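You operate a simulated robot arm through the tools that you are given. There is no shell and no other tool.

You run a simulated two-armed robot. Do the job below in one go: nothing can be reset, and whatever is moved stays where it is left.

## Task
Turn both heat dials to 0, then open the small blue lever to cool the press.
Fine: turn the time dial back to 0 too.

The check looks at the end state, three seconds after you hand in, the way a careful person would. Anything else that was tipped, shoved, dropped, spilled or broken makes it a failure.

## Robot
Two 7-joint arms with fingered hands on one trunk that stands fixed in place. Base frame: the origin is at the foot of the trunk, x ahead of it, y to its left, z up. Readings come in mm, rad, newtons and seconds.
The left shoulder is at [70, 139, 1133], the right one opposite. With the tool pointing down near the work surface each hand reaches from about 440 to 840 mm from the base axis, measured 20 degrees to its own side. Payload 3.9 kg a hand.
Tool frame (each hand has its own): the origin (TCP) lies between the finger pads and is the grasp point; the fingertips stand 29 mm ahead of it; z points along the fingers, y is the line along which they close. The gripper opens to 100 mm; its body begins 34 mm behind the TCP. The gripper is a hand of 5 fingers: y runs from the thumb to the fingers, the wrist lies at [-15, -105, -177] in the tool frame, and closing takes about 1.5 s.
Orientation is that of the tool frame in the base frame, as [roll, pitch, yaw] about the fixed x, y, z axes, in that order (R = Rz(yaw) Ry(pitch) Rx(roll)). With the fingers straight down and the wrist toward the robot, the tool's x, y and z point along [0, 1, 0], [1, 0, 0] and [0, 0, -1] of the base frame.

## Interface
- The arms move only by the tool send_rows. It takes "left_series", "right_series" or both (then of equal length, played together; a hand with none holds still); each is a list of rows, each a list of 3 entries, a list of its own where there are three numbers: the shift along the tool's x, y, z in m, then the turn, a rotation vector about the tool's x, y, z in rad, then the opening in per cent of the stroke, from 0 (shut) to 100 (fully open). In form: [[[dx, dy, dz], [rx, ry, rz], jaw], ...]. A call has 1 to 20 rows; each row shifts and turns the commanded pose from where the row before left it, along the tool's axes as they then stand. Each row takes 0.2 s and may step no farther than 50 mm and 0.15 rad from the row before; otherwise, or with a gripper value out of range, the whole call is refused. A pose out of reach is approached as far as the arm can. The call stops where the force on the tool passes 40 N (or 10 N more than at its start, if that is more) or the arm is blocked; 0.2 s more then pass. Each finger travels about 153 mm/s and halts on what it meets, pressing with about 31 N; the grip force reading is that of the motor and also rises with nothing between the fingers. The clock runs only during rows and for 0.2 s after the last one: add rows that do not move to give the fingers time. It gives the time, the measured TCP pose, the force on the tool (base axes), the opening and the grip force at its end, in the units of the frame above (readings bear some noise), with the torque about the TCP (base axes, N m) and any sound that the robot's microphone picked up.
- Cameras (640 x 400 px; columns grow to the right, rows downward): "scene" is now at [132.2, 34.4, 1454.9]; the picture's right is [0.38, -0.92, -0.00], its down [-0.52, -0.22, -0.82] and it looks along [0.76, 0.32, -0.57] (base axes); focal length 214 px, centre (320, 200). "left" rides on the left gripper at [-66, -86, -121] in its tool frame; the picture's right is [-0.76, -0.31, 0.58], its down [0.59, -0.70, 0.40] and it looks along [0.28, 0.64, 0.71] (tool axes); focal length 247 px, centre (320, 200). "right" rides on the right gripper at [66, -86, -121] in its tool frame; the picture's right is [-0.76, 0.31, -0.58], its down [-0.59, -0.70, 0.40] and it looks along [-0.28, 0.64, 0.71] (tool axes); focal length 247 px, centre (320, 200). There is no depth. A picture from a camera that has moved, and an enlarged one, comes with that camera's place and axes in the base frame and with its lens.
- grab_frame(camera): a new picture of that camera. The clock stands still meanwhile.
- lift_body(by): slides the trunk up (or, below 0, down) by that many mm; the arms and the scene camera ride with it, the base frame stays. It gives what a move gives, with no picture.
- hand_shape(shape, hand): the hand has 5 fingers and takes this shape, open, in about a second: jaw (thumb against the fingers, like two jaws); tri (thumb and two fingers); tip (a fingertip pinch); poke (one finger out to press); point (the index stretched); flat (the hand flat); cup (the hand cupped); fist (a fist). The gripper value then closes the fingers along that shape, each until it touches; the sizes above hold for jaw. It gives what a move gives, with no picture.
- aim_head(pan, tilt): turns the head with the scene camera to pan (to the left, within 1.501 rad either way) and tilt (down, from -0.506 to 1.204), counted from straight ahead of the robot. It gives what a move gives.
- enlarge(camera, box): a new picture of the part [left, top, right, bottom] of that camera's present view, enlarged. The clock stands still meanwhile.
- hand_in(): hands the job in; it is judged then, once.

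Places have to be worked out from the pictures, the camera data and where the tool is seen. Open the grippers and draw the arms clear of the work before you hand the job in, unless the task says otherwise.

The tools are called after "Call:" by a JSON object that holds its "op" and its "data". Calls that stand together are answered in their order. send_rows: Moves the arms, as the interface text tells. Its arguments: {"type":"object","properties":{"left_series":{"type":"array"},"right_series":{"type":"array"}},"required":[]} The other tools are called the same way: lift_body (by) moves the trunk up or down; hand_shape (shape, hand) gives the hand a shape; aim_head (pan, tilt) turns the head that bears the scene camera; grab_frame (camera) takes a picture; enlarge (camera, box) takes an enlarged picture of a part of a camera's view; hand_in () hands the job in.

At the start:

```text
t: 0.0
left_position: [404.1, 446.4, 1343.4]
left_ee_rot: [-3.137, 0.009, 2.058]
left_force: [-0.1, 0.4, 0.6]
left_moment: [-0.01, 0.02, 0.0]
left_gripper_width: 99.7
left_gripper_force: 0.0
left_shape: jaw
right_position: [298.9, -0.2, 1373.9]
right_ee_rot: [-3.142, -0.001, 2.046]
right_force: [0.0, -0.6, 0.1]
right_moment: [-0.02, 0.0, 0.03]
right_gripper_width: 100.0
right_gripper_force: 0.1
right_shape: jaw
trunk travel left (down, up): [-775.0, 65.0]
head pan, tilt (commanded): [0.394, 0.602]
```

scene: 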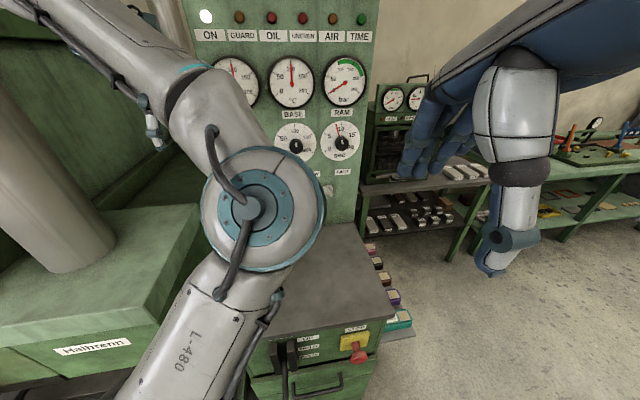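
right: 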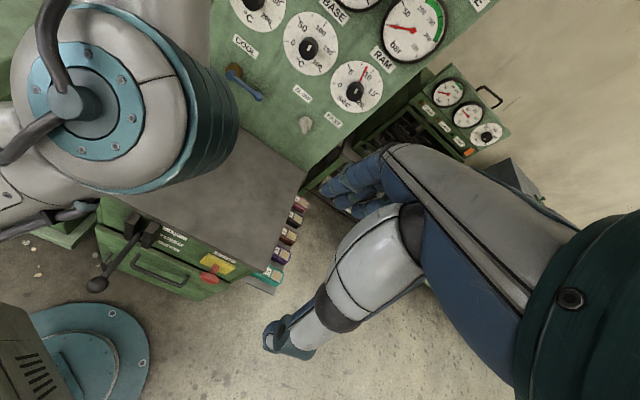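
left: 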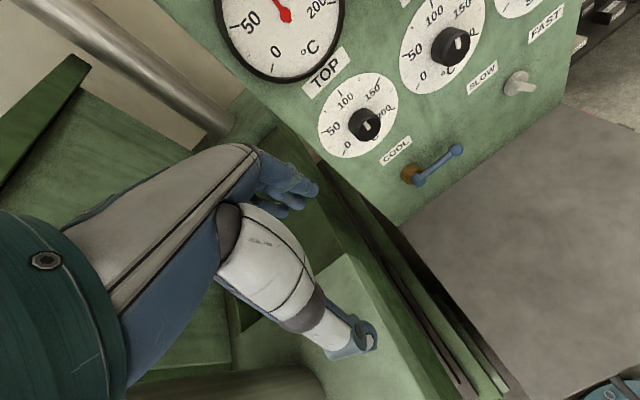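

I'll look closer at the panel from the left-hand camera and the scene camera, to find the dials and the lever before moving anything.

Call:
{"op": "enlarge", "data": {"camera": "left", "box": [300, 0, 600, 200]}}

Call:
{"op": "enlarge", "data": {"camera": "right", "box": [200, 0, 440, 150]}}

Call:
{"op": "enlarge", "data": {"camera": "scene", "box": [180, 0, 400, 220]}}

```text
2.00 times, centred on (450, 100) of left
camera zoom: at [357.5, 348.6, 1466.2], right [0.08, -0.82, -0.57], down [-0.9, 0.19, -0.4], along [0.43, 0.54, -0.72], focal length 494 px, centre (60, 400)
```

zoom: 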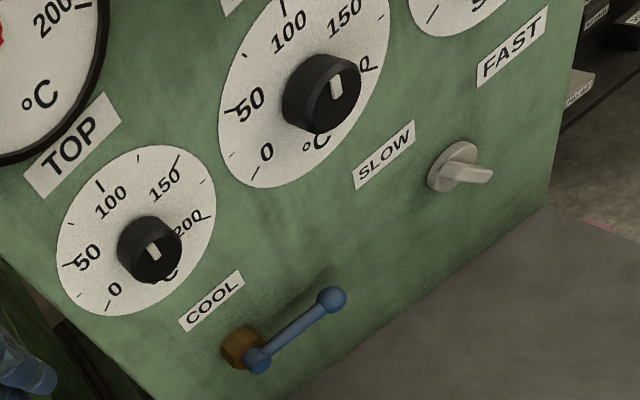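

```text
2.67 times, centred on (320, 75) of right
camera zoom: at [192.5, 19.8, 1494.2], right [0.62, -0.53, 0.58], down [-0.35, -0.85, -0.4], along [0.7, 0.04, -0.71], focal length 659 px, centre (320, 533)
```

zoom: 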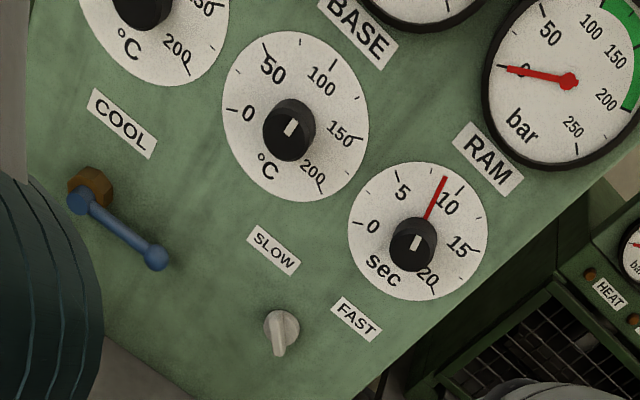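

```text
1.82 times, centred on (290, 110) of scene
camera zoom: at [132.2, 34.4, 1454.9], right [0.38, -0.92, 0.0], down [-0.52, -0.22, -0.82], along [0.76, 0.32, -0.57], focal length 390 px, centre (374, 364)
```

zoom: 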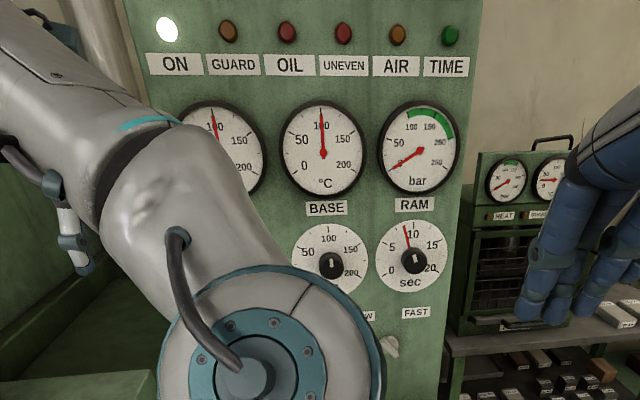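

The three views agree: the base dial knob is near (682, 340, 1224), the top dial near (614, 469, 1215) and the time dial near (718, 209, 1238). The lever runs from its hub near (603, 439, 1041) to a ball near (653, 372, 1038). Before I move I'll pan the head to see what stands around the panel.

Call:
{"op": "aim_head", "data": {"pan": 0.75, "tilt": 0.5}}

Call:
{"op": "grab_frame", "data": {"camera": "scene"}}

Call:
{"op": "aim_head", "data": {"pan": 0.1, "tilt": 0.6}}

Call:
{"op": "grab_frame", "data": {"camera": "scene"}}

Call:
{"op": "enlarge", "data": {"camera": "left", "box": [370, 110, 490, 200]}}

Call:
{"op": "enlarge", "data": {"camera": "left", "box": [310, 50, 480, 180]}}

```text
t: 0.8
left_position: [402.9, 446.4, 1344.0]
left_ee_rot: [-3.133, 0.011, 2.06]
left_force: [-0.8, 0.0, 0.2]
left_moment: [0.01, -0.02, 0.0]
left_gripper_width: 99.9
left_gripper_force: 0.0
left_shape: jaw
right_position: [299.4, 0.4, 1374.1]
right_ee_rot: [3.141, 0.0, 2.046]
right_force: [0.1, 0.1, 0.2]
right_moment: [0.02, 0.02, -0.02]
right_gripper_width: 99.8
right_gripper_force: 0.1
right_shape: jaw
trunk travel left (down, up): [-775.0, 65.0]
head pan, tilt (commanded): [0.75, 0.499]
```

```text
taken
camera scene: at [117.2, 62.7, 1464.2], right [0.68, -0.73, 0.0], down [-0.35, -0.33, -0.88], along [0.64, 0.6, -0.48], focal length 214 px, centre (320, 200)
```

scene: 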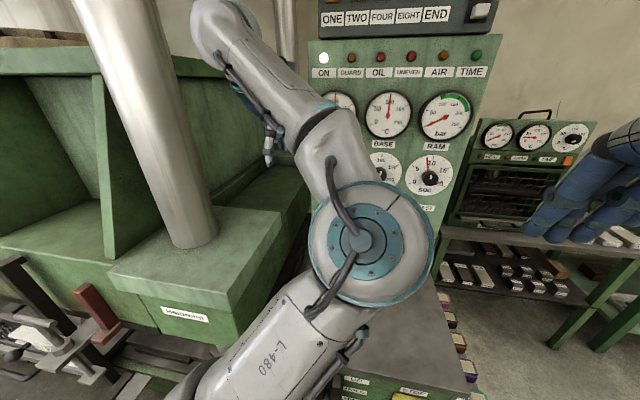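

```text
t: 1.9
left_position: [403.0, 448.9, 1343.3]
left_ee_rot: [-3.137, 0.01, 2.059]
left_force: [0.7, 0.1, 0.2]
left_moment: [0.02, 0.01, -0.01]
left_gripper_width: 99.8
left_gripper_force: 0.2
left_shape: jaw
right_position: [298.7, -0.4, 1373.0]
right_ee_rot: [3.141, 0.001, 2.048]
right_force: [0.1, 0.5, -1.2]
right_moment: [0.0, -0.03, 0.01]
right_gripper_width: 99.7
right_gripper_force: 0.1
right_shape: jaw
trunk travel left (down, up): [-775.0, 65.0]
head pan, tilt (commanded): [0.099, 0.6]
```

```text
taken
camera scene: at [138.5, 9.5, 1455.1], right [0.1, -0.99, 0.0], down [-0.56, -0.06, -0.83], along [0.82, 0.08, -0.56], focal length 214 px, centre (320, 200)
```

scene: 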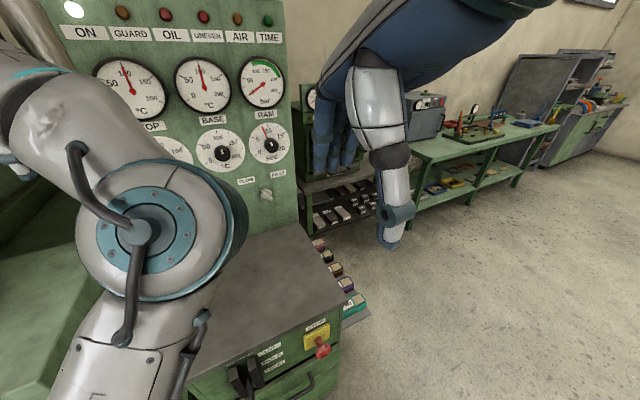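

```text
4.44 times, centred on (430, 155) of left
camera zoom: at [357.1, 350.1, 1465.8], right [0.08, -0.82, -0.57], down [-0.9, 0.19, -0.4], along [0.43, 0.54, -0.72], focal length 1098 px, centre (-169, 400)
```

zoom: 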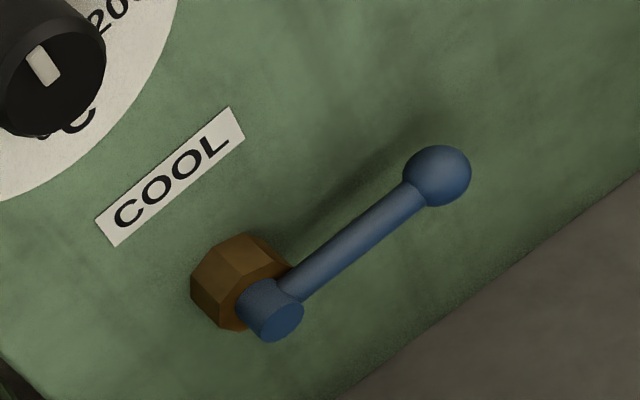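

```text
3.08 times, centred on (395, 115) of left
camera zoom: at [357.1, 350.1, 1465.8], right [0.08, -0.82, -0.57], down [-0.9, 0.19, -0.4], along [0.43, 0.54, -0.72], focal length 760 px, centre (89, 462)
```

zoom: 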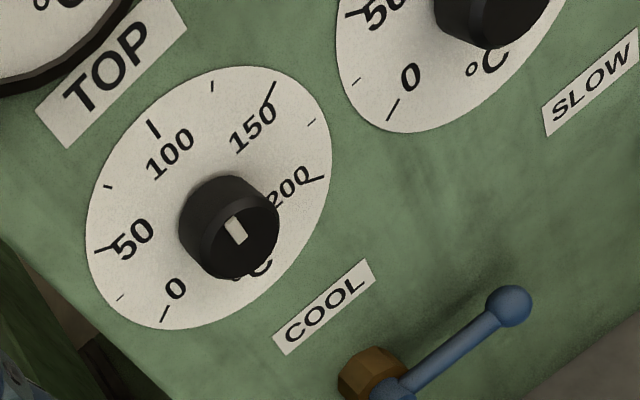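

The dials and the lever share one panel whose outward normal points back toward me. I put its heading near 0.5 rad, with the knob faces in the plane about 190 mm ahead of the left hand. I'll tip the left hand from pointing down to pointing at the panel, turning about its own TCP in free space.

Call:
{"op": "send_rows", "data": {"left_series": [[[0, 0, 0], [-0.1428, 0, 0], 100], [[0, 0, 0], [-0.1428, 0, 0], 100], [[0, 0, 0], [-0.1428, 0, 0], 100], [[0, 0, 0], [-0.1428, 0, 0], 100], [[0, 0, 0], [-0.1428, 0, 0], 100], [[0, 0, 0], [-0.1428, 0, 0], 100], [[0, 0, 0], [-0.1428, 0, 0], 100], [[0, 0, 0], [-0.1428, 0, 0], 100], [[0, 0, 0], [-0.1428, 0, 0], 100], [[0, 0, 0], [-0.1428, 0, 0], 100], [[0, 0, 0], [-0.1428, 0, 0], 100], [[0, 0, 0], [0, 0, 0], 100]]}}

Call:
{"op": "grab_frame", "data": {"camera": "left"}}

Call:
{"op": "grab_frame", "data": {"camera": "scene"}}

Call:
{"op": "grab_frame", "data": {"camera": "right"}}

```text
t: 4.5
left_position: [403.6, 447.8, 1343.5]
left_ee_rot: [1.576, 0.01, 2.057]
left_force: [0.4, 0.4, -0.2]
left_moment: [0.0, -0.01, 0.0]
left_gripper_width: 100.1
left_gripper_force: 0.0
left_shape: jaw
right_position: [299.7, -0.7, 1373.1]
right_ee_rot: [3.141, 0.001, 2.047]
right_force: [0.1, 0.1, 0.6]
right_moment: [-0.02, -0.03, 0.01]
right_gripper_width: 99.7
right_gripper_force: 0.1
right_shape: jaw
trunk travel left (down, up): [-775.0, 65.0]
head pan, tilt (commanded): [0.099, 0.6]
```

```text
taken
camera left: at [325.7, 330.2, 1259.7], right [0.86, -0.4, -0.3], down [0.08, 0.7, -0.71], along [0.5, 0.59, 0.64], focal length 247 px, centre (320, 200)
```

left: 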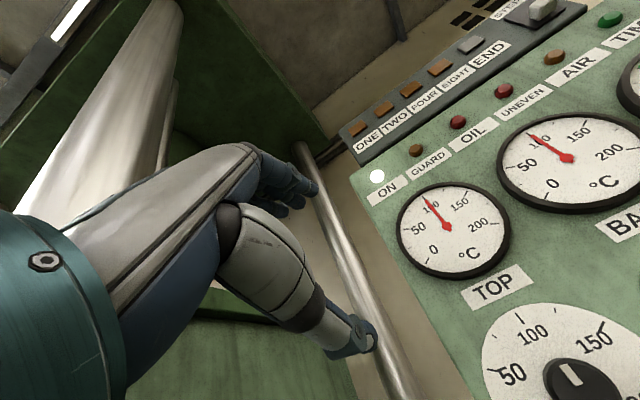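

```text
taken
camera scene: at [138.3, 9.1, 1455.1], right [0.1, -1.0, 0.0], down [-0.56, -0.06, -0.83], along [0.82, 0.08, -0.56], focal length 214 px, centre (320, 200)
```

scene: 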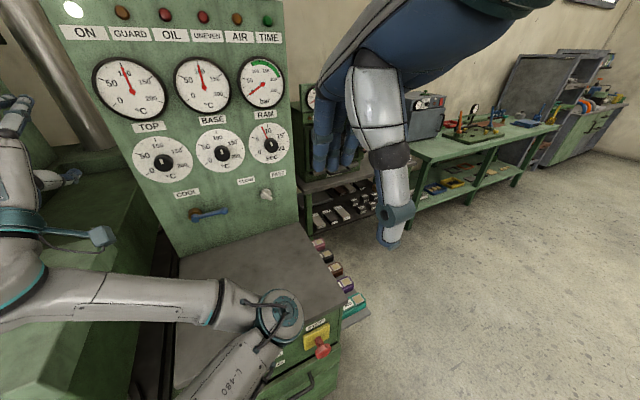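

```text
taken
camera right: at [192.0, 19.8, 1494.3], right [0.62, -0.53, 0.58], down [-0.35, -0.85, -0.4], along [0.7, 0.04, -0.71], focal length 247 px, centre (320, 200)
```

right: 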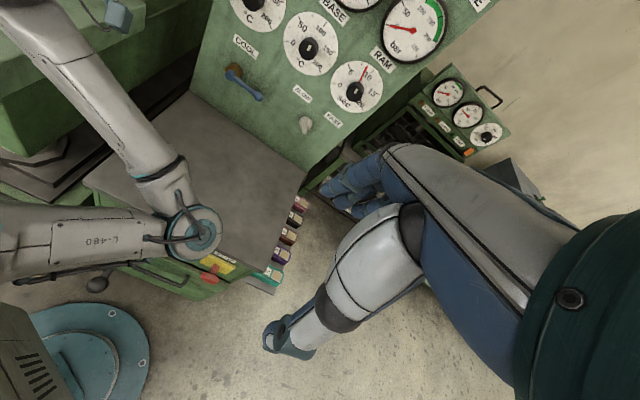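

The arm is now clear of the scene camera's view, and its elbow at about z 1080 is well above the red stop button at about z 856. I'll enlarge the panel in the scene camera to read the knob marks.

Call:
{"op": "enlarge", "data": {"camera": "scene", "box": [120, 110, 220, 230]}}

Call:
{"op": "enlarge", "data": {"camera": "scene", "box": [190, 100, 310, 220]}}

Call:
{"op": "enlarge", "data": {"camera": "scene", "box": [40, 0, 300, 220]}}

Call:
{"op": "enlarge", "data": {"camera": "right", "box": [210, 0, 400, 140]}}

```text
3.33 times, centred on (170, 170) of scene
camera zoom: at [138.3, 9.1, 1455.1], right [0.1, -1.0, 0.0], down [-0.56, -0.06, -0.83], along [0.82, 0.08, -0.56], focal length 715 px, centre (820, 300)
```

zoom: 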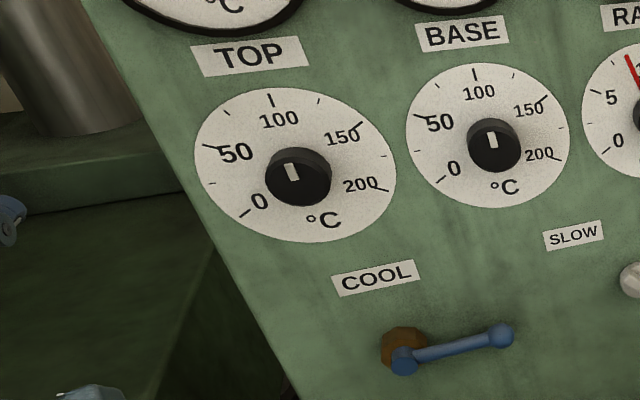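

```text
3.33 times, centred on (250, 160) of scene
camera zoom: at [138.3, 9.1, 1455.1], right [0.1, -1.0, 0.0], down [-0.56, -0.06, -0.83], along [0.82, 0.08, -0.56], focal length 715 px, centre (553, 333)
```

zoom: 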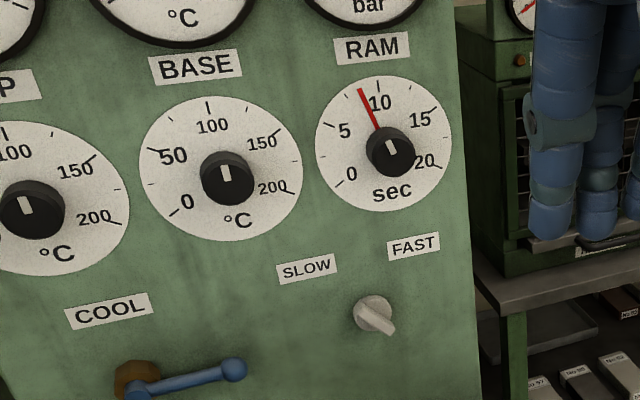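

```text
1.82 times, centred on (170, 110) of scene
camera zoom: at [138.3, 9.1, 1455.1], right [0.1, -1.0, 0.0], down [-0.56, -0.06, -0.83], along [0.82, 0.08, -0.56], focal length 390 px, centre (593, 364)
```

zoom: 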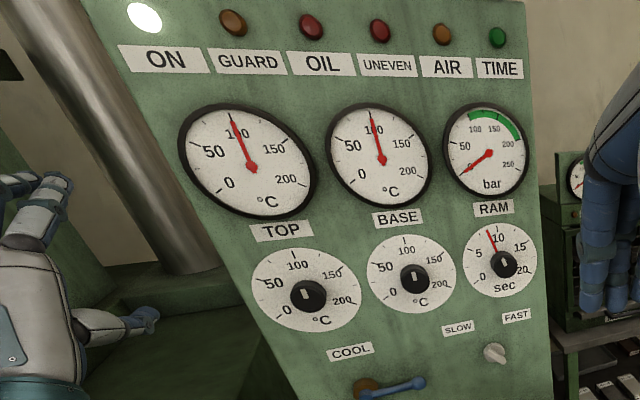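

```text
2.86 times, centred on (305, 70) of right
camera zoom: at [192.0, 19.8, 1494.3], right [0.62, -0.53, 0.58], down [-0.35, -0.85, -0.4], along [0.7, 0.04, -0.71], focal length 706 px, centre (363, 571)
```

zoom: 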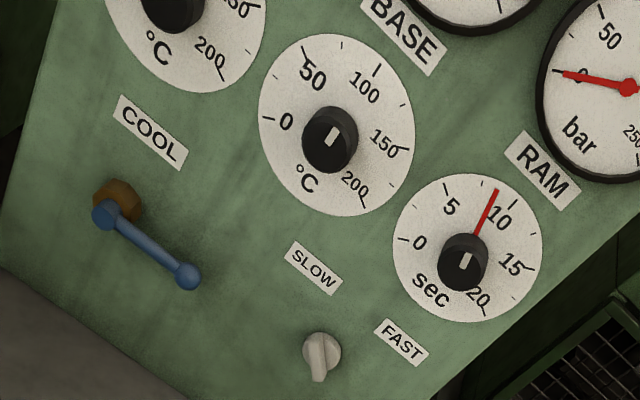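

Combining the views, the knob faces sit at about TOP (607, 465, 1218), BASE (682, 339, 1220) and TIME (753, 215, 1219), so the panel heading is about 0.53. Each mark is near mid-scale. I'll move the left hand to roughly 120 mm in front of the TOP knob and watch the elbow.

Call:
{"op": "send_rows", "data": {"left_series": [[[-0.0122, -0.018, 0.0098], [0, 0.0063, 0], 75], [[-0.0122, -0.018, 0.0098], [0, 0.0063, 0], 75], [[-0.0122, -0.018, 0.0098], [0, 0.0063, 0], 75], [[-0.0122, -0.018, 0.0098], [0, 0.0063, 0], 75], [[-0.0122, -0.018, 0.0098], [0, 0.0063, 0], 75], [[-0.0122, -0.018, 0.0098], [0, 0.0063, 0], 75], [[-0.0122, -0.018, 0.0098], [0, 0.0063, 0], 75], [[0, 0, 0], [0, 0, 0], 75]]}}

Call:
{"op": "grab_frame", "data": {"camera": "left"}}

Call:
{"op": "grab_frame", "data": {"camera": "scene"}}

Call:
{"op": "grab_frame", "data": {"camera": "right"}}

```text
t: 6.5
left_position: [486.4, 419.1, 1257.6]
left_ee_rot: [1.487, -0.067, 2.168]
left_force: [0.3, 0.1, -0.1]
left_moment: [0.01, 0.03, 0.03]
left_gripper_width: 75.5
left_gripper_force: 0.2
left_shape: jaw
right_position: [298.7, 1.2, 1373.5]
right_ee_rot: [3.141, 0.0, 2.047]
right_force: [0.7, 0.0, -0.2]
right_moment: [-0.02, 0.02, 0.03]
right_gripper_width: 99.8
right_gripper_force: 0.1
right_shape: jaw
trunk travel left (down, up): [-775.0, 65.0]
head pan, tilt (commanded): [0.099, 0.6]
stopped in row 8 (left hand): the arm was blocked; the commanded pose is now the measured one
```

```text
taken
camera left: at [424.6, 305.4, 1158.3], right [0.91, -0.27, -0.31], down [0.02, 0.78, -0.63], along [0.41, 0.56, 0.72], focal length 247 px, centre (320, 200)
```

left: 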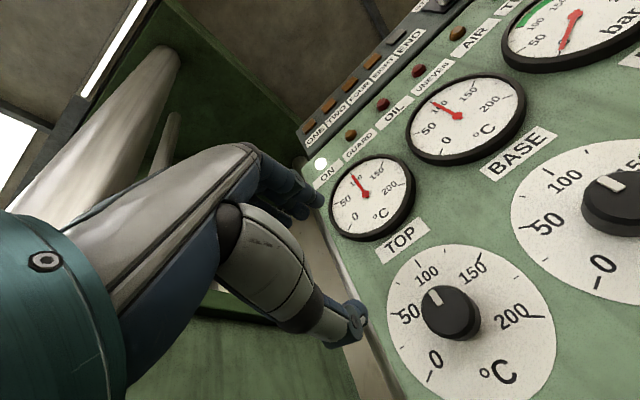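

```text
taken
camera scene: at [138.6, 9.5, 1455.1], right [0.1, -1.0, 0.0], down [-0.56, -0.06, -0.83], along [0.82, 0.08, -0.56], focal length 214 px, centre (320, 200)
```

scene: 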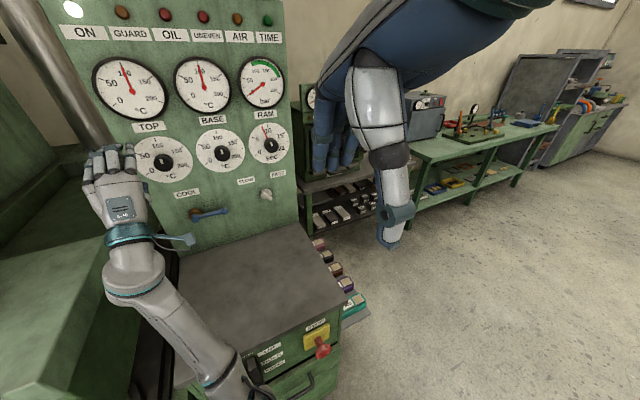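

```text
taken
camera right: at [192.4, 20.2, 1494.3], right [0.62, -0.53, 0.58], down [-0.35, -0.85, -0.4], along [0.7, 0.04, -0.71], focal length 247 px, centre (320, 200)
```

right: 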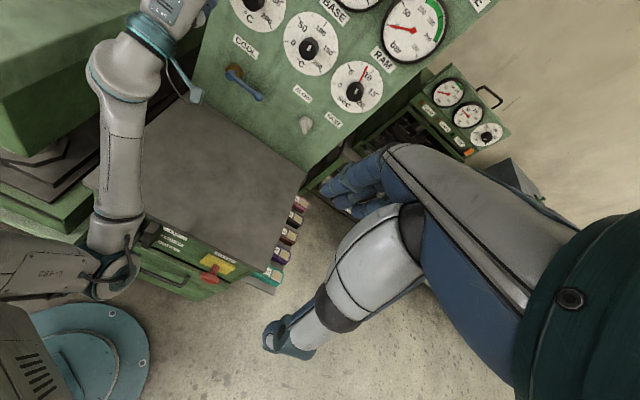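

The move stopped on what looks like an arm limit: there is no force on the tool, and the orientation drifted with the hand pitched up slightly. With the thumb down, the wrist is too folded here. I'll roll the hand counterclockwise about its own axis so the fingers point left, and see whether the arm is freer there.

Call:
{"op": "send_rows", "data": {"left_series": [[[0, 0, 0], [0, 0, -0.14], 75], [[0, 0, 0], [0, 0, -0.14], 75], [[0, 0, 0], [0, 0, -0.14], 75], [[0, 0, 0], [0, 0, -0.14], 75], [[0, 0, 0], [0, 0, -0.14], 75], [[0, 0, 0], [0, 0, -0.14], 75], [[0, 0, 0], [0, 0, -0.14], 75], [[0, 0, 0], [0, 0, -0.14], 75], [[0, 0, 0], [0, 0, 0], 75]]}}

Call:
{"op": "grab_frame", "data": {"camera": "left"}}

Call:
{"op": "grab_frame", "data": {"camera": "scene"}}

```text
t: 8.7
left_position: [474.0, 461.8, 1278.0]
left_ee_rot: [1.431, 0.428, 2.146]
left_force: [-0.3, -0.3, 0.7]
left_moment: [-0.01, -0.02, 0.0]
left_gripper_width: 75.2
left_gripper_force: 0.0
left_shape: jaw
left hand out of reach, approached as far as the arm can: row 2, 3, 4, 5, 6, 7, 8
right_position: [298.5, 0.3, 1374.0]
right_ee_rot: [3.141, 0.0, 2.047]
right_force: [0.3, 0.1, -0.2]
right_moment: [-0.02, -0.01, -0.02]
right_gripper_width: 100.0
right_gripper_force: 0.1
right_shape: jaw
trunk travel left (down, up): [-775.0, 65.0]
head pan, tilt (commanded): [0.099, 0.6]
stopped in row 9 (left hand): the arm was blocked; the commanded pose is now the measured one
```

```text
taken
camera left: at [437.5, 316.0, 1212.1], right [0.94, -0.32, 0.11], down [0.27, 0.49, -0.83], along [0.21, 0.81, 0.55], focal length 247 px, centre (320, 200)
```

left: 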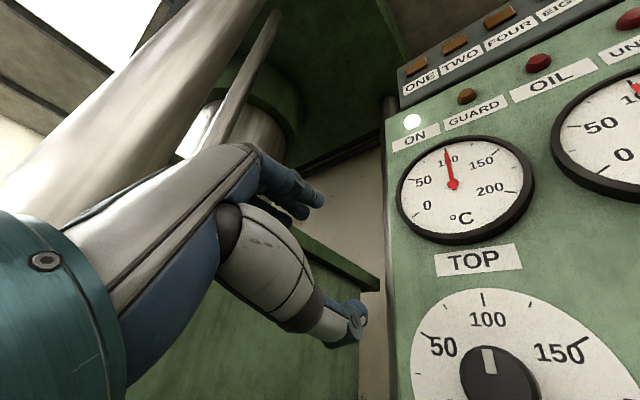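

```text
taken
camera scene: at [138.5, 9.5, 1455.1], right [0.1, -1.0, 0.0], down [-0.56, -0.06, -0.83], along [0.82, 0.08, -0.56], focal length 214 px, centre (320, 200)
```

scene: 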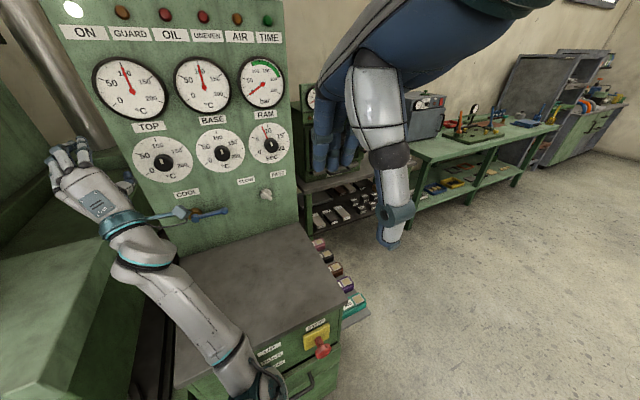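

Counterclockwise is where the arm runs out, so I'll try the other way. I'll roll the hand back and on clockwise, staying well clear of the panel.

Call:
{"op": "send_rows", "data": {"left_series": [[[0, 0, 0], [0, 0, 0.14], 75], [[0, 0, 0], [0, 0, 0.14], 75], [[0, 0, 0], [0, 0, 0.14], 75], [[0, 0, 0], [0, 0, 0.14], 75], [[0, 0, 0], [0, 0, 0.14], 75], [[0, 0, 0], [0, 0, 0.14], 75], [[0, 0, 0], [0, 0, 0.14], 75], [[0, 0, 0], [0, 0, 0.14], 75], [[0, 0, 0], [0, 0, 0], 75]]}}

Call:
{"op": "grab_frame", "data": {"camera": "scene"}}

```text
t: 10.7
left_position: [475.4, 459.5, 1277.0]
left_ee_rot: [1.409, -0.68, 2.302]
left_force: [-0.2, 0.7, -0.1]
left_moment: [0.01, 0.0, 0.01]
left_gripper_width: 75.4
left_gripper_force: 0.1
left_shape: jaw
right_position: [299.8, -0.6, 1373.1]
right_ee_rot: [-3.141, 0.0, 2.048]
right_force: [0.6, 0.7, 0.0]
right_moment: [0.0, -0.02, -0.03]
right_gripper_width: 99.7
right_gripper_force: 0.1
right_shape: jaw
trunk travel left (down, up): [-775.0, 65.0]
head pan, tilt (commanded): [0.099, 0.6]
```

```text
taken
camera scene: at [138.6, 9.3, 1455.1], right [0.1, -1.0, 0.0], down [-0.56, -0.06, -0.83], along [0.82, 0.08, -0.56], focal length 214 px, centre (320, 200)
```

scene: 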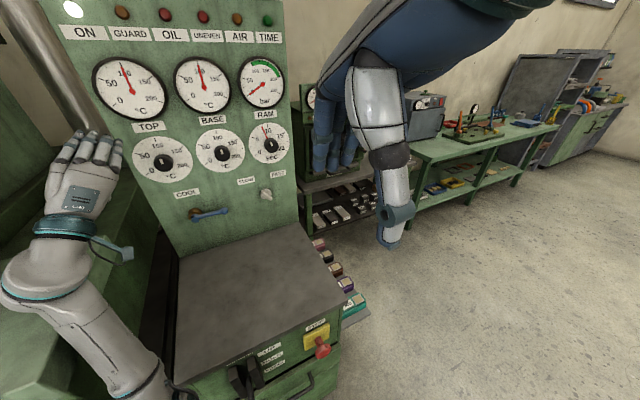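

Clockwise rolling tracks well, with the elbow swinging out to the left. I'll square the hand to the panel, shift it in front of the TOP dial at the same standoff, and continue clockwise to learn the usable range.

Call:
{"op": "send_rows", "data": {"left_series": [[[0, 0, 0], [0.0165, -0.0775, 0], 75], [[0, 0, 0], [0.0165, -0.0775, 0], 75], [[-0.0215, -0.0014, -0.0009], [0, 0, 0], 75], [[-0.0215, -0.0014, -0.0009], [0, 0, 0], 75], [[-0.0215, -0.0014, -0.0009], [0, 0, 0], 75], [[-0.0215, -0.0014, -0.0009], [0, 0, 0], 75], [[0, 0, 0], [0, 0, 0.14], 75], [[0, 0, 0], [0, 0, 0.14], 75], [[0, 0, 0], [0, 0, 0.14], 75], [[0, 0, 0], [0, 0, 0.14], 75], [[0, 0, 0], [0, 0, 0.14], 75], [[0, 0, 0], [0, 0, 0.14], 75], [[0, 0, 0], [0, 0, 0], 75]]}}

Call:
{"op": "grab_frame", "data": {"camera": "scene"}}

Call:
{"op": "grab_frame", "data": {"camera": "left"}}

Call:
{"op": "grab_frame", "data": {"camera": "right"}}

```text
t: 13.5
left_position: [504.5, 405.5, 1218.5]
left_ee_rot: [1.594, -1.532, 2.077]
left_force: [-0.7, -0.8, -0.4]
left_moment: [-0.03, 0.02, 0.02]
left_gripper_width: 75.1
left_gripper_force: 0.1
left_shape: jaw
right_position: [299.3, 0.4, 1373.5]
right_ee_rot: [3.141, -0.001, 2.046]
right_force: [0.5, -0.2, 0.7]
right_moment: [0.0, -0.02, 0.04]
right_gripper_width: 99.8
right_gripper_force: 0.0
right_shape: jaw
trunk travel left (down, up): [-775.0, 65.0]
head pan, tilt (commanded): [0.099, 0.6]
```

```text
taken
camera scene: at [138.7, 9.2, 1455.1], right [0.1, -1.0, 0.0], down [-0.56, -0.06, -0.83], along [0.82, 0.08, -0.56], focal length 214 px, centre (320, 200)
```

scene: 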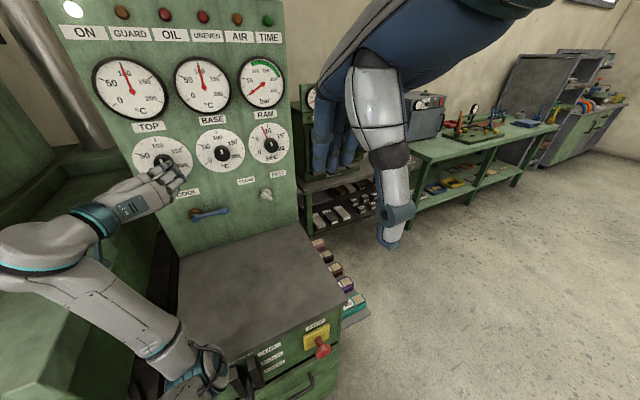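

```text
taken
camera left: at [355.9, 414.6, 1148.6], right [0.36, 0.53, -0.77], down [-0.02, 0.83, 0.56], along [0.93, -0.18, 0.31], focal length 247 px, centre (320, 200)
```

left: 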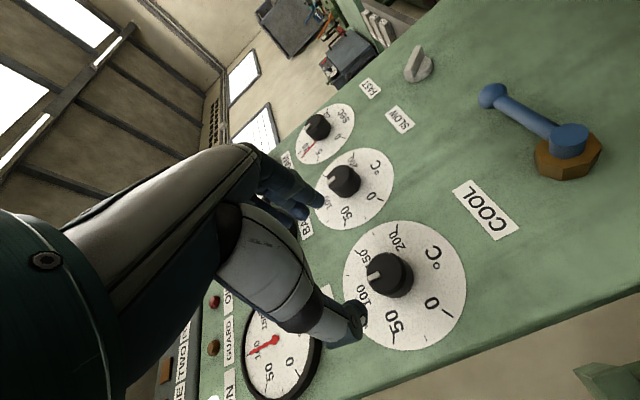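

```text
taken
camera right: at [192.4, 19.8, 1494.3], right [0.62, -0.53, 0.58], down [-0.35, -0.85, -0.4], along [0.7, 0.04, -0.71], focal length 247 px, centre (320, 200)
```

right: 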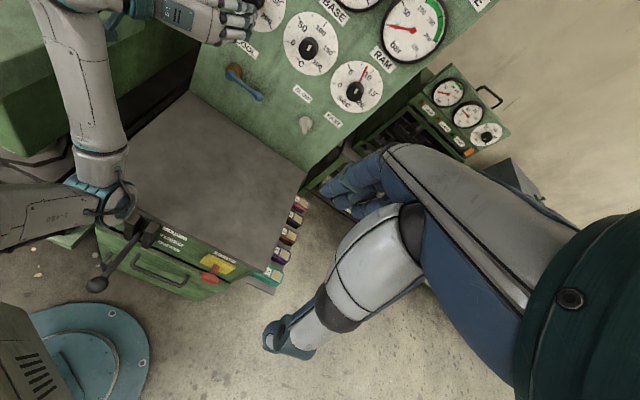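

With the fingers pointing right the arm is comfortable and squarely placed in front of the TOP dial. I'll enlarge the left view to read the marks and refine the knob positions.

Call:
{"op": "enlarge", "data": {"camera": "left", "box": [320, 200, 480, 360]}}

Call:
{"op": "enlarge", "data": {"camera": "left", "box": [290, 90, 410, 240]}}

Call:
{"op": "enlarge", "data": {"camera": "left", "box": [440, 60, 640, 240]}}

Call:
{"op": "enlarge", "data": {"camera": "scene", "box": [110, 110, 230, 230]}}

```text
2.50 times, centred on (400, 280) of left
camera zoom: at [355.9, 414.6, 1148.6], right [0.36, 0.53, -0.77], down [-0.02, 0.83, 0.56], along [0.93, -0.18, 0.31], focal length 617 px, centre (120, 0)
```

zoom: 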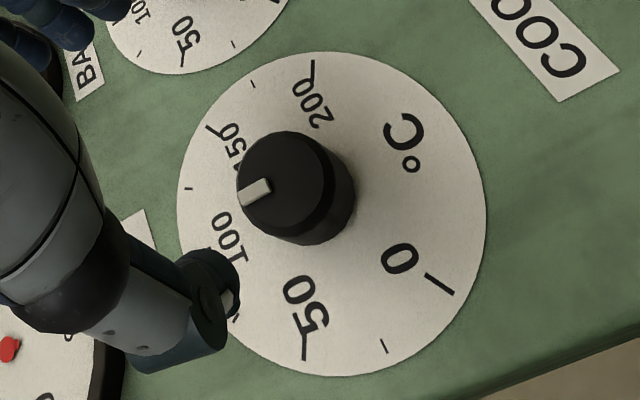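

```text
2.67 times, centred on (350, 165) of left
camera zoom: at [355.9, 414.6, 1148.6], right [0.36, 0.53, -0.77], down [-0.02, 0.83, 0.56], along [0.93, -0.18, 0.31], focal length 659 px, centre (240, 293)
```

zoom: 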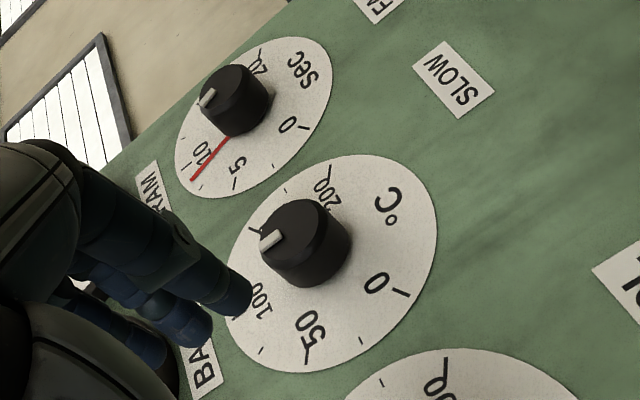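

```text
2.22 times, centred on (540, 150) of left
camera zoom: at [355.9, 414.6, 1148.6], right [0.36, 0.53, -0.77], down [-0.02, 0.83, 0.56], along [0.93, -0.18, 0.31], focal length 549 px, centre (-169, 311)
```

zoom: 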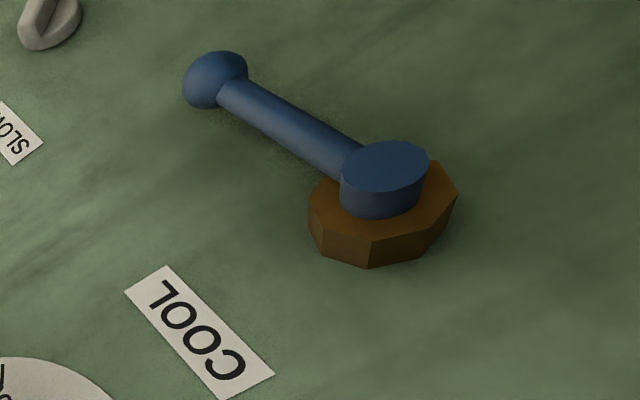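

```text
3.33 times, centred on (170, 170) of scene
camera zoom: at [138.7, 9.2, 1455.1], right [0.1, -1.0, 0.0], down [-0.56, -0.06, -0.83], along [0.82, 0.08, -0.56], focal length 715 px, centre (820, 300)
```

zoom: 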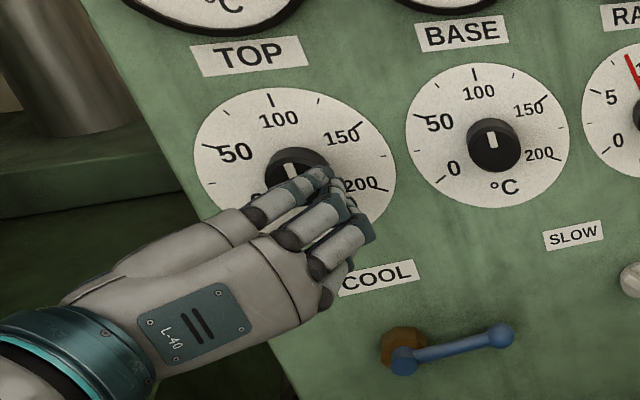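

The TOP mark is at about 100. The scale spans about 240 degrees, so each heat dial needs about 2.1 rad counterclockwise, and time, at about 9 s, needs about 1.85 rad. The knob is about 40 mm wide, with its face about 119 mm ahead of the TCP and the panel about 25 mm behind that. I'll test how much further clockwise the hand can roll here, so that one grip can cover the turn.

Call:
{"op": "send_rows", "data": {"left_series": [[[0, 0, 0], [0, 0, 0.14], 75], [[0, 0, 0], [0, 0, 0.14], 75], [[0, 0, 0], [0, 0, 0.14], 75], [[0, 0, 0], [0, 0, 0.14], 75], [[0, 0, 0], [0, 0, 0.14], 75], [[0, 0, 0], [0, 0, 0], 75]]}}

Call:
{"op": "grab_frame", "data": {"camera": "scene"}}

Call:
{"op": "grab_frame", "data": {"camera": "left"}}

```text
t: 14.9
left_position: [504.5, 404.6, 1216.0]
left_ee_rot: [-1.566, -0.91, -1.046]
left_force: [0.2, -0.3, 0.5]
left_moment: [-0.01, 0.01, -0.03]
left_gripper_width: 75.1
left_gripper_force: 0.0
left_shape: jaw
right_position: [299.9, 0.7, 1373.5]
right_ee_rot: [3.139, 0.0, 2.048]
right_force: [0.3, -0.6, 0.3]
right_moment: [-0.01, 0.02, -0.03]
right_gripper_width: 99.9
right_gripper_force: 0.1
right_shape: jaw
trunk travel left (down, up): [-775.0, 65.0]
head pan, tilt (commanded): [0.099, 0.6]
```

```text
taken
camera scene: at [138.7, 9.7, 1455.1], right [0.1, -1.0, 0.0], down [-0.56, -0.06, -0.83], along [0.82, 0.08, -0.56], focal length 214 px, centre (320, 200)
```

scene: 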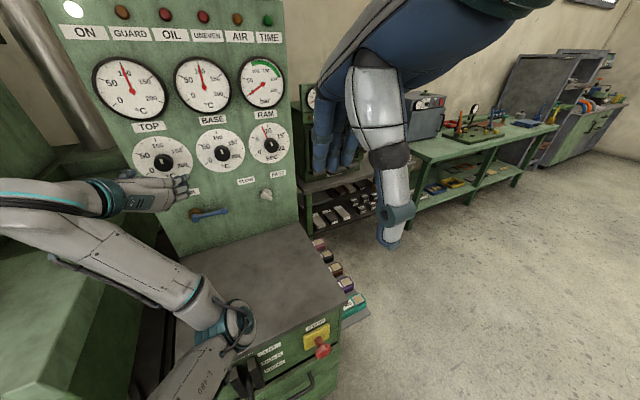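

```text
taken
camera left: at [344.3, 436.3, 1217.5], right [0.14, 0.9, -0.41], down [0.25, 0.37, 0.9], along [0.96, -0.23, -0.17], focal length 247 px, centre (320, 200)
```

left: 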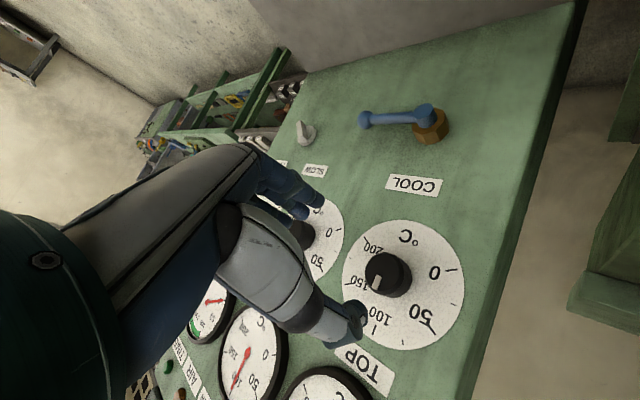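

The hand still tracks well at about 128 degrees clockwise of thumb-down. I'll add another 0.42 rad and check that it still follows; then one counterclockwise stroke can cover the turn without going near the limit.

Call:
{"op": "send_rows", "data": {"left_series": [[[0, 0, 0], [0, 0, 0.14], 75], [[0, 0, 0], [0, 0, 0.14], 75], [[0, 0, 0], [0, 0, 0.14], 75], [[0, 0, 0], [0, 0, 0], 75]]}}

Call:
{"op": "grab_frame", "data": {"camera": "scene"}}

Call:
{"op": "grab_frame", "data": {"camera": "left"}}

Call:
{"op": "grab_frame", "data": {"camera": "right"}}

```text
t: 15.9
left_position: [503.7, 406.4, 1217.3]
left_ee_rot: [-1.57, -0.49, -1.04]
left_force: [0.4, 0.1, 0.5]
left_moment: [0.0, -0.02, 0.0]
left_gripper_width: 75.5
left_gripper_force: 0.1
left_shape: jaw
right_position: [299.2, 0.3, 1373.5]
right_ee_rot: [-3.141, 0.001, 2.047]
right_force: [-0.1, -0.1, 0.2]
right_moment: [0.02, 0.02, 0.02]
right_gripper_width: 99.6
right_gripper_force: 0.1
right_shape: jaw
trunk travel left (down, up): [-775.0, 65.0]
head pan, tilt (commanded): [0.099, 0.6]
```

```text
taken
camera scene: at [138.6, 9.6, 1455.1], right [0.1, -1.0, 0.0], down [-0.56, -0.06, -0.83], along [0.82, 0.08, -0.56], focal length 214 px, centre (320, 200)
```

scene: 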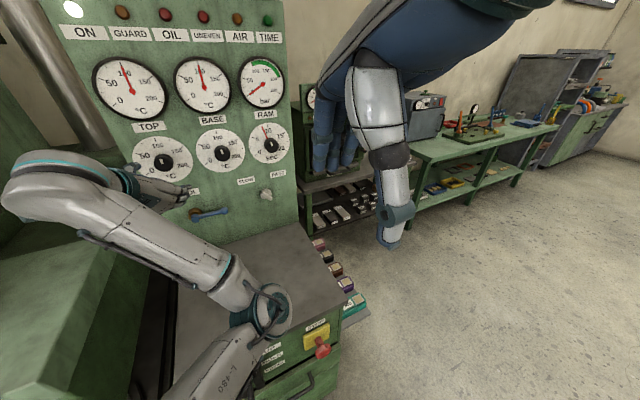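

```text
taken
camera left: at [348.4, 428.1, 1261.9], right [0.09, 0.99, -0.08], down [0.44, 0.04, 0.9], along [0.89, -0.11, -0.43], focal length 247 px, centre (320, 200)
```

left: 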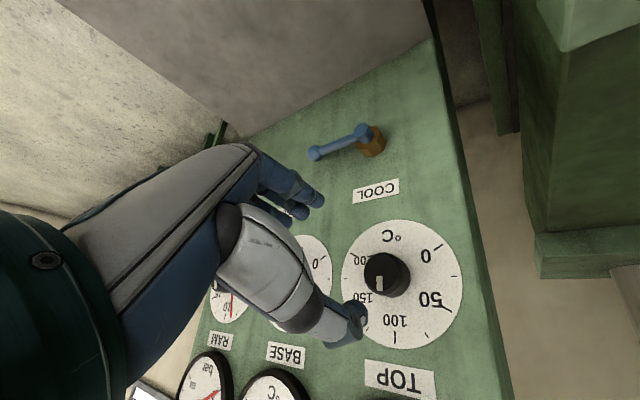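

```text
taken
camera right: at [192.4, 20.3, 1494.3], right [0.62, -0.53, 0.58], down [-0.35, -0.85, -0.4], along [0.7, 0.04, -0.71], focal length 247 px, centre (320, 200)
```

right: 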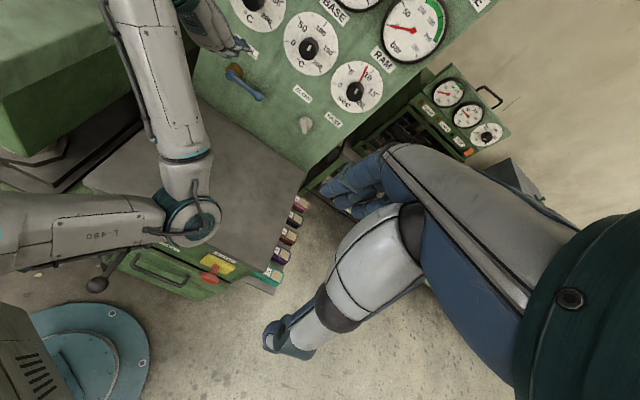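

Still fully in reach. I'll enlarge both views to refine the TOP knob axis before closing in.

Call:
{"op": "enlarge", "data": {"camera": "left", "box": [320, 210, 480, 360]}}

Call:
{"op": "enlarge", "data": {"camera": "scene", "box": [120, 120, 220, 220]}}

```text
2.67 times, centred on (400, 285) of left
camera zoom: at [348.4, 428.1, 1261.9], right [0.09, 0.99, -0.08], down [0.44, 0.04, 0.9], along [0.89, -0.11, -0.43], focal length 659 px, centre (107, -27)
```

zoom: 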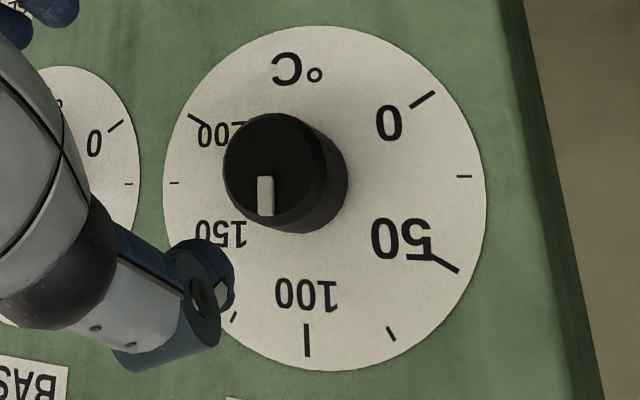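

```text
4.00 times, centred on (170, 170) of scene
camera zoom: at [138.6, 9.6, 1455.1], right [0.1, -1.0, 0.0], down [-0.56, -0.06, -0.83], along [0.82, 0.08, -0.56], focal length 858 px, centre (920, 320)
```

zoom: 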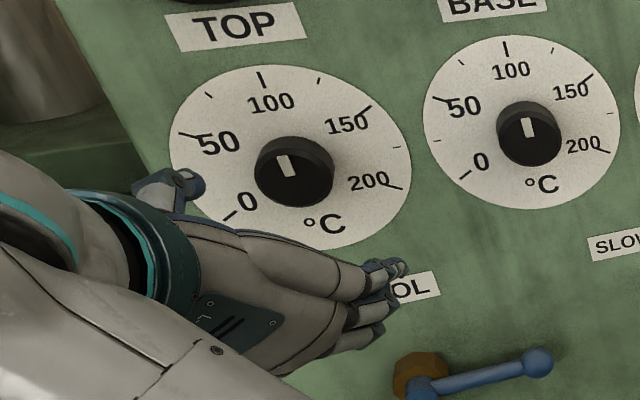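

The TOP mark reads 100. Its axis is at lateral 93 mm in panel coordinates and z 1216, about 1.7 mm right of and 1.3 mm below the hand's axis. I'll correct that and go in until the fingertips straddle the knob about 10 mm short of the panel.

Call:
{"op": "send_rows", "data": {"left_series": [[[0.0009, 0.0019, 0.0], [0, 0, 0], 75], [[0, 0, 0.02], [0, 0, 0], 75], [[0, 0, 0.02], [0, 0, 0], 75], [[0, 0, 0.02], [0, 0, 0], 75], [[0, 0, 0.02], [0, 0, 0], 75], [[0, 0, 0.012], [0, 0, 0], 75], [[0, 0, 0], [0, 0, 0], 75]]}}

Call:
{"op": "grab_frame", "data": {"camera": "left"}}

Call:
{"op": "grab_frame", "data": {"camera": "scene"}}

```text
t: 17.5
left_position: [582.2, 450.5, 1214.3]
left_ee_rot: [-1.57, -0.49, -1.041]
left_force: [-0.2, 0.2, -0.9]
left_moment: [0.0, -0.02, 0.0]
left_gripper_width: 75.3
left_gripper_force: 0.0
left_shape: jaw
right_position: [299.8, -0.4, 1373.7]
right_ee_rot: [-3.14, -0.001, 2.046]
right_force: [-0.1, 0.2, 0.4]
right_moment: [0.0, -0.01, 0.0]
right_gripper_width: 99.7
right_gripper_force: 0.0
right_shape: jaw
trunk travel left (down, up): [-775.0, 65.0]
head pan, tilt (commanded): [0.099, 0.6]
```

```text
taken
camera left: at [428.1, 473.1, 1259.2], right [0.09, 0.99, -0.09], down [0.44, 0.04, 0.9], along [0.89, -0.12, -0.43], focal length 247 px, centre (320, 200)
```

left: 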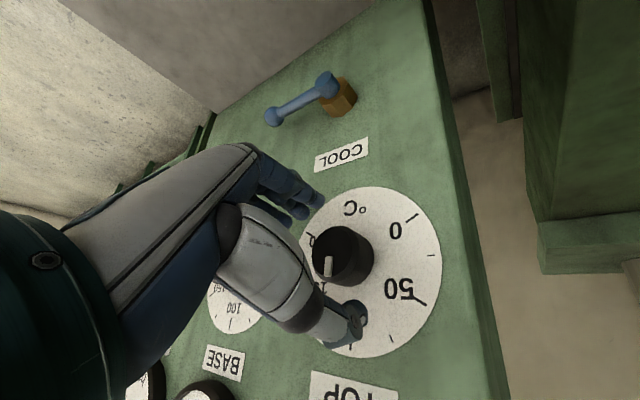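

```text
taken
camera scene: at [138.4, 9.3, 1455.1], right [0.1, -1.0, 0.0], down [-0.56, -0.06, -0.83], along [0.82, 0.08, -0.56], focal length 214 px, centre (320, 200)
```

scene: 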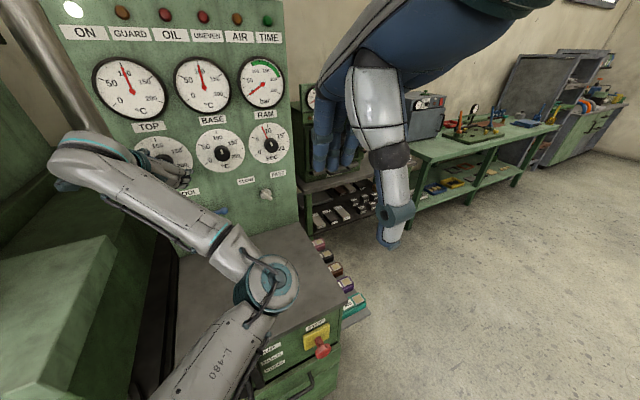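

The hand is now 26 mm short of the knob face with its axis apparently on the knob. I'll enlarge to check centring before the final approach.

Call:
{"op": "enlarge", "data": {"camera": "left", "box": [260, 170, 440, 350]}}

Call:
{"op": "enlarge", "data": {"camera": "right", "box": [100, 0, 300, 150]}}

```text
2.22 times, centred on (350, 260) of left
camera zoom: at [428.1, 473.1, 1259.2], right [0.09, 0.99, -0.09], down [0.44, 0.04, 0.9], along [0.89, -0.12, -0.43], focal length 549 px, centre (253, 67)
```

zoom: 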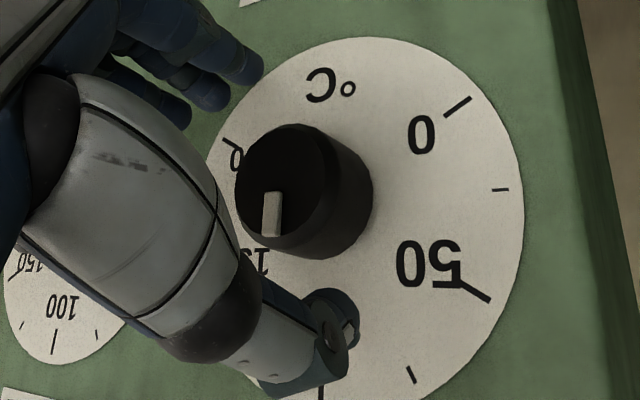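

```text
2.67 times, centred on (200, 75) of right
camera zoom: at [192.2, 19.9, 1494.3], right [0.62, -0.53, 0.58], down [-0.35, -0.85, -0.4], along [0.7, 0.04, -0.71], focal length 659 px, centre (640, 533)
```

zoom: 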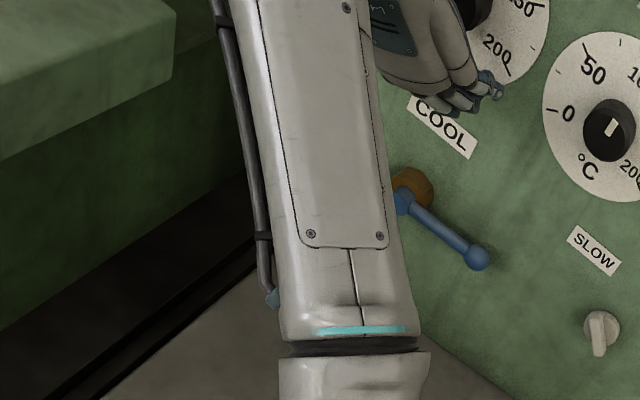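

The knob sits within about 1 mm of the hand's axis. I'll advance 18 mm so the tips overlap the knob, then close the hand and watch the forces.

Call:
{"op": "send_rows", "data": {"left_series": [[[0, 0, 0.009], [0, 0, 0], 75], [[0, 0, 0.009], [0, 0, 0], 75], [[0, 0, 0], [0, 0, 0], 75], [[0, 0, 0], [0, 0, 0], 60], [[0, 0, 0], [0, 0, 0], 45], [[0, 0, 0], [0, 0, 0], 30], [[0, 0, 0], [0, 0, 0], 15], [[0, 0, 0], [0, 0, 0], 0], [[0, 0, 0], [0, 0, 0], 0], [[0, 0, 0], [0, 0, 0], 0]]}}

Call:
{"op": "grab_frame", "data": {"camera": "left"}}

Call:
{"op": "enlarge", "data": {"camera": "scene", "box": [110, 110, 230, 230]}}

```text
t: 19.7
left_position: [598.4, 460.3, 1215.4]
left_ee_rot: [-1.569, -0.492, -1.039]
left_force: [2.8, 3.3, 5.5]
left_moment: [0.01, -0.09, 0.02]
left_gripper_width: 33.5
left_gripper_force: 30.9
left_shape: jaw
right_position: [299.4, 0.6, 1374.0]
right_ee_rot: [3.142, -0.001, 2.047]
right_force: [-0.9, 1.3, 0.2]
right_moment: [0.01, 0.01, 0.01]
right_gripper_width: 99.6
right_gripper_force: 0.1
right_shape: jaw
trunk travel left (down, up): [-775.0, 65.0]
head pan, tilt (commanded): [0.099, 0.6]
```

```text
taken
camera left: at [443.1, 482.7, 1260.2], right [0.09, 0.99, -0.08], down [0.44, 0.04, 0.9], along [0.9, -0.11, -0.43], focal length 247 px, centre (320, 200)
```

left: 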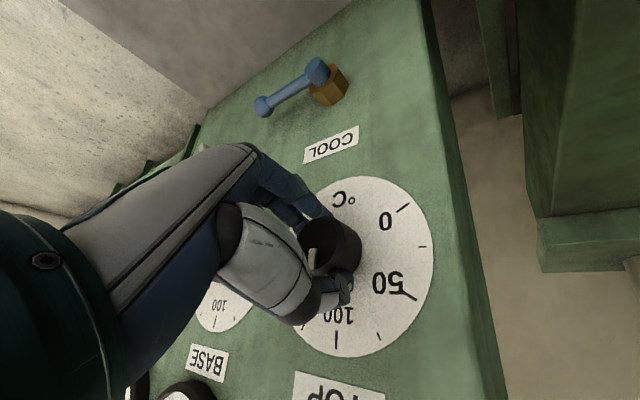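

```text
3.33 times, centred on (170, 170) of scene
camera zoom: at [138.3, 9.8, 1455.2], right [0.1, -1.0, 0.0], down [-0.56, -0.06, -0.83], along [0.82, 0.08, -0.56], focal length 715 px, centre (820, 300)
```

zoom: 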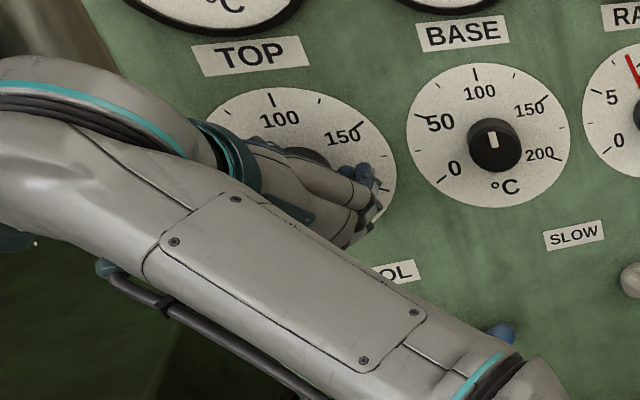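

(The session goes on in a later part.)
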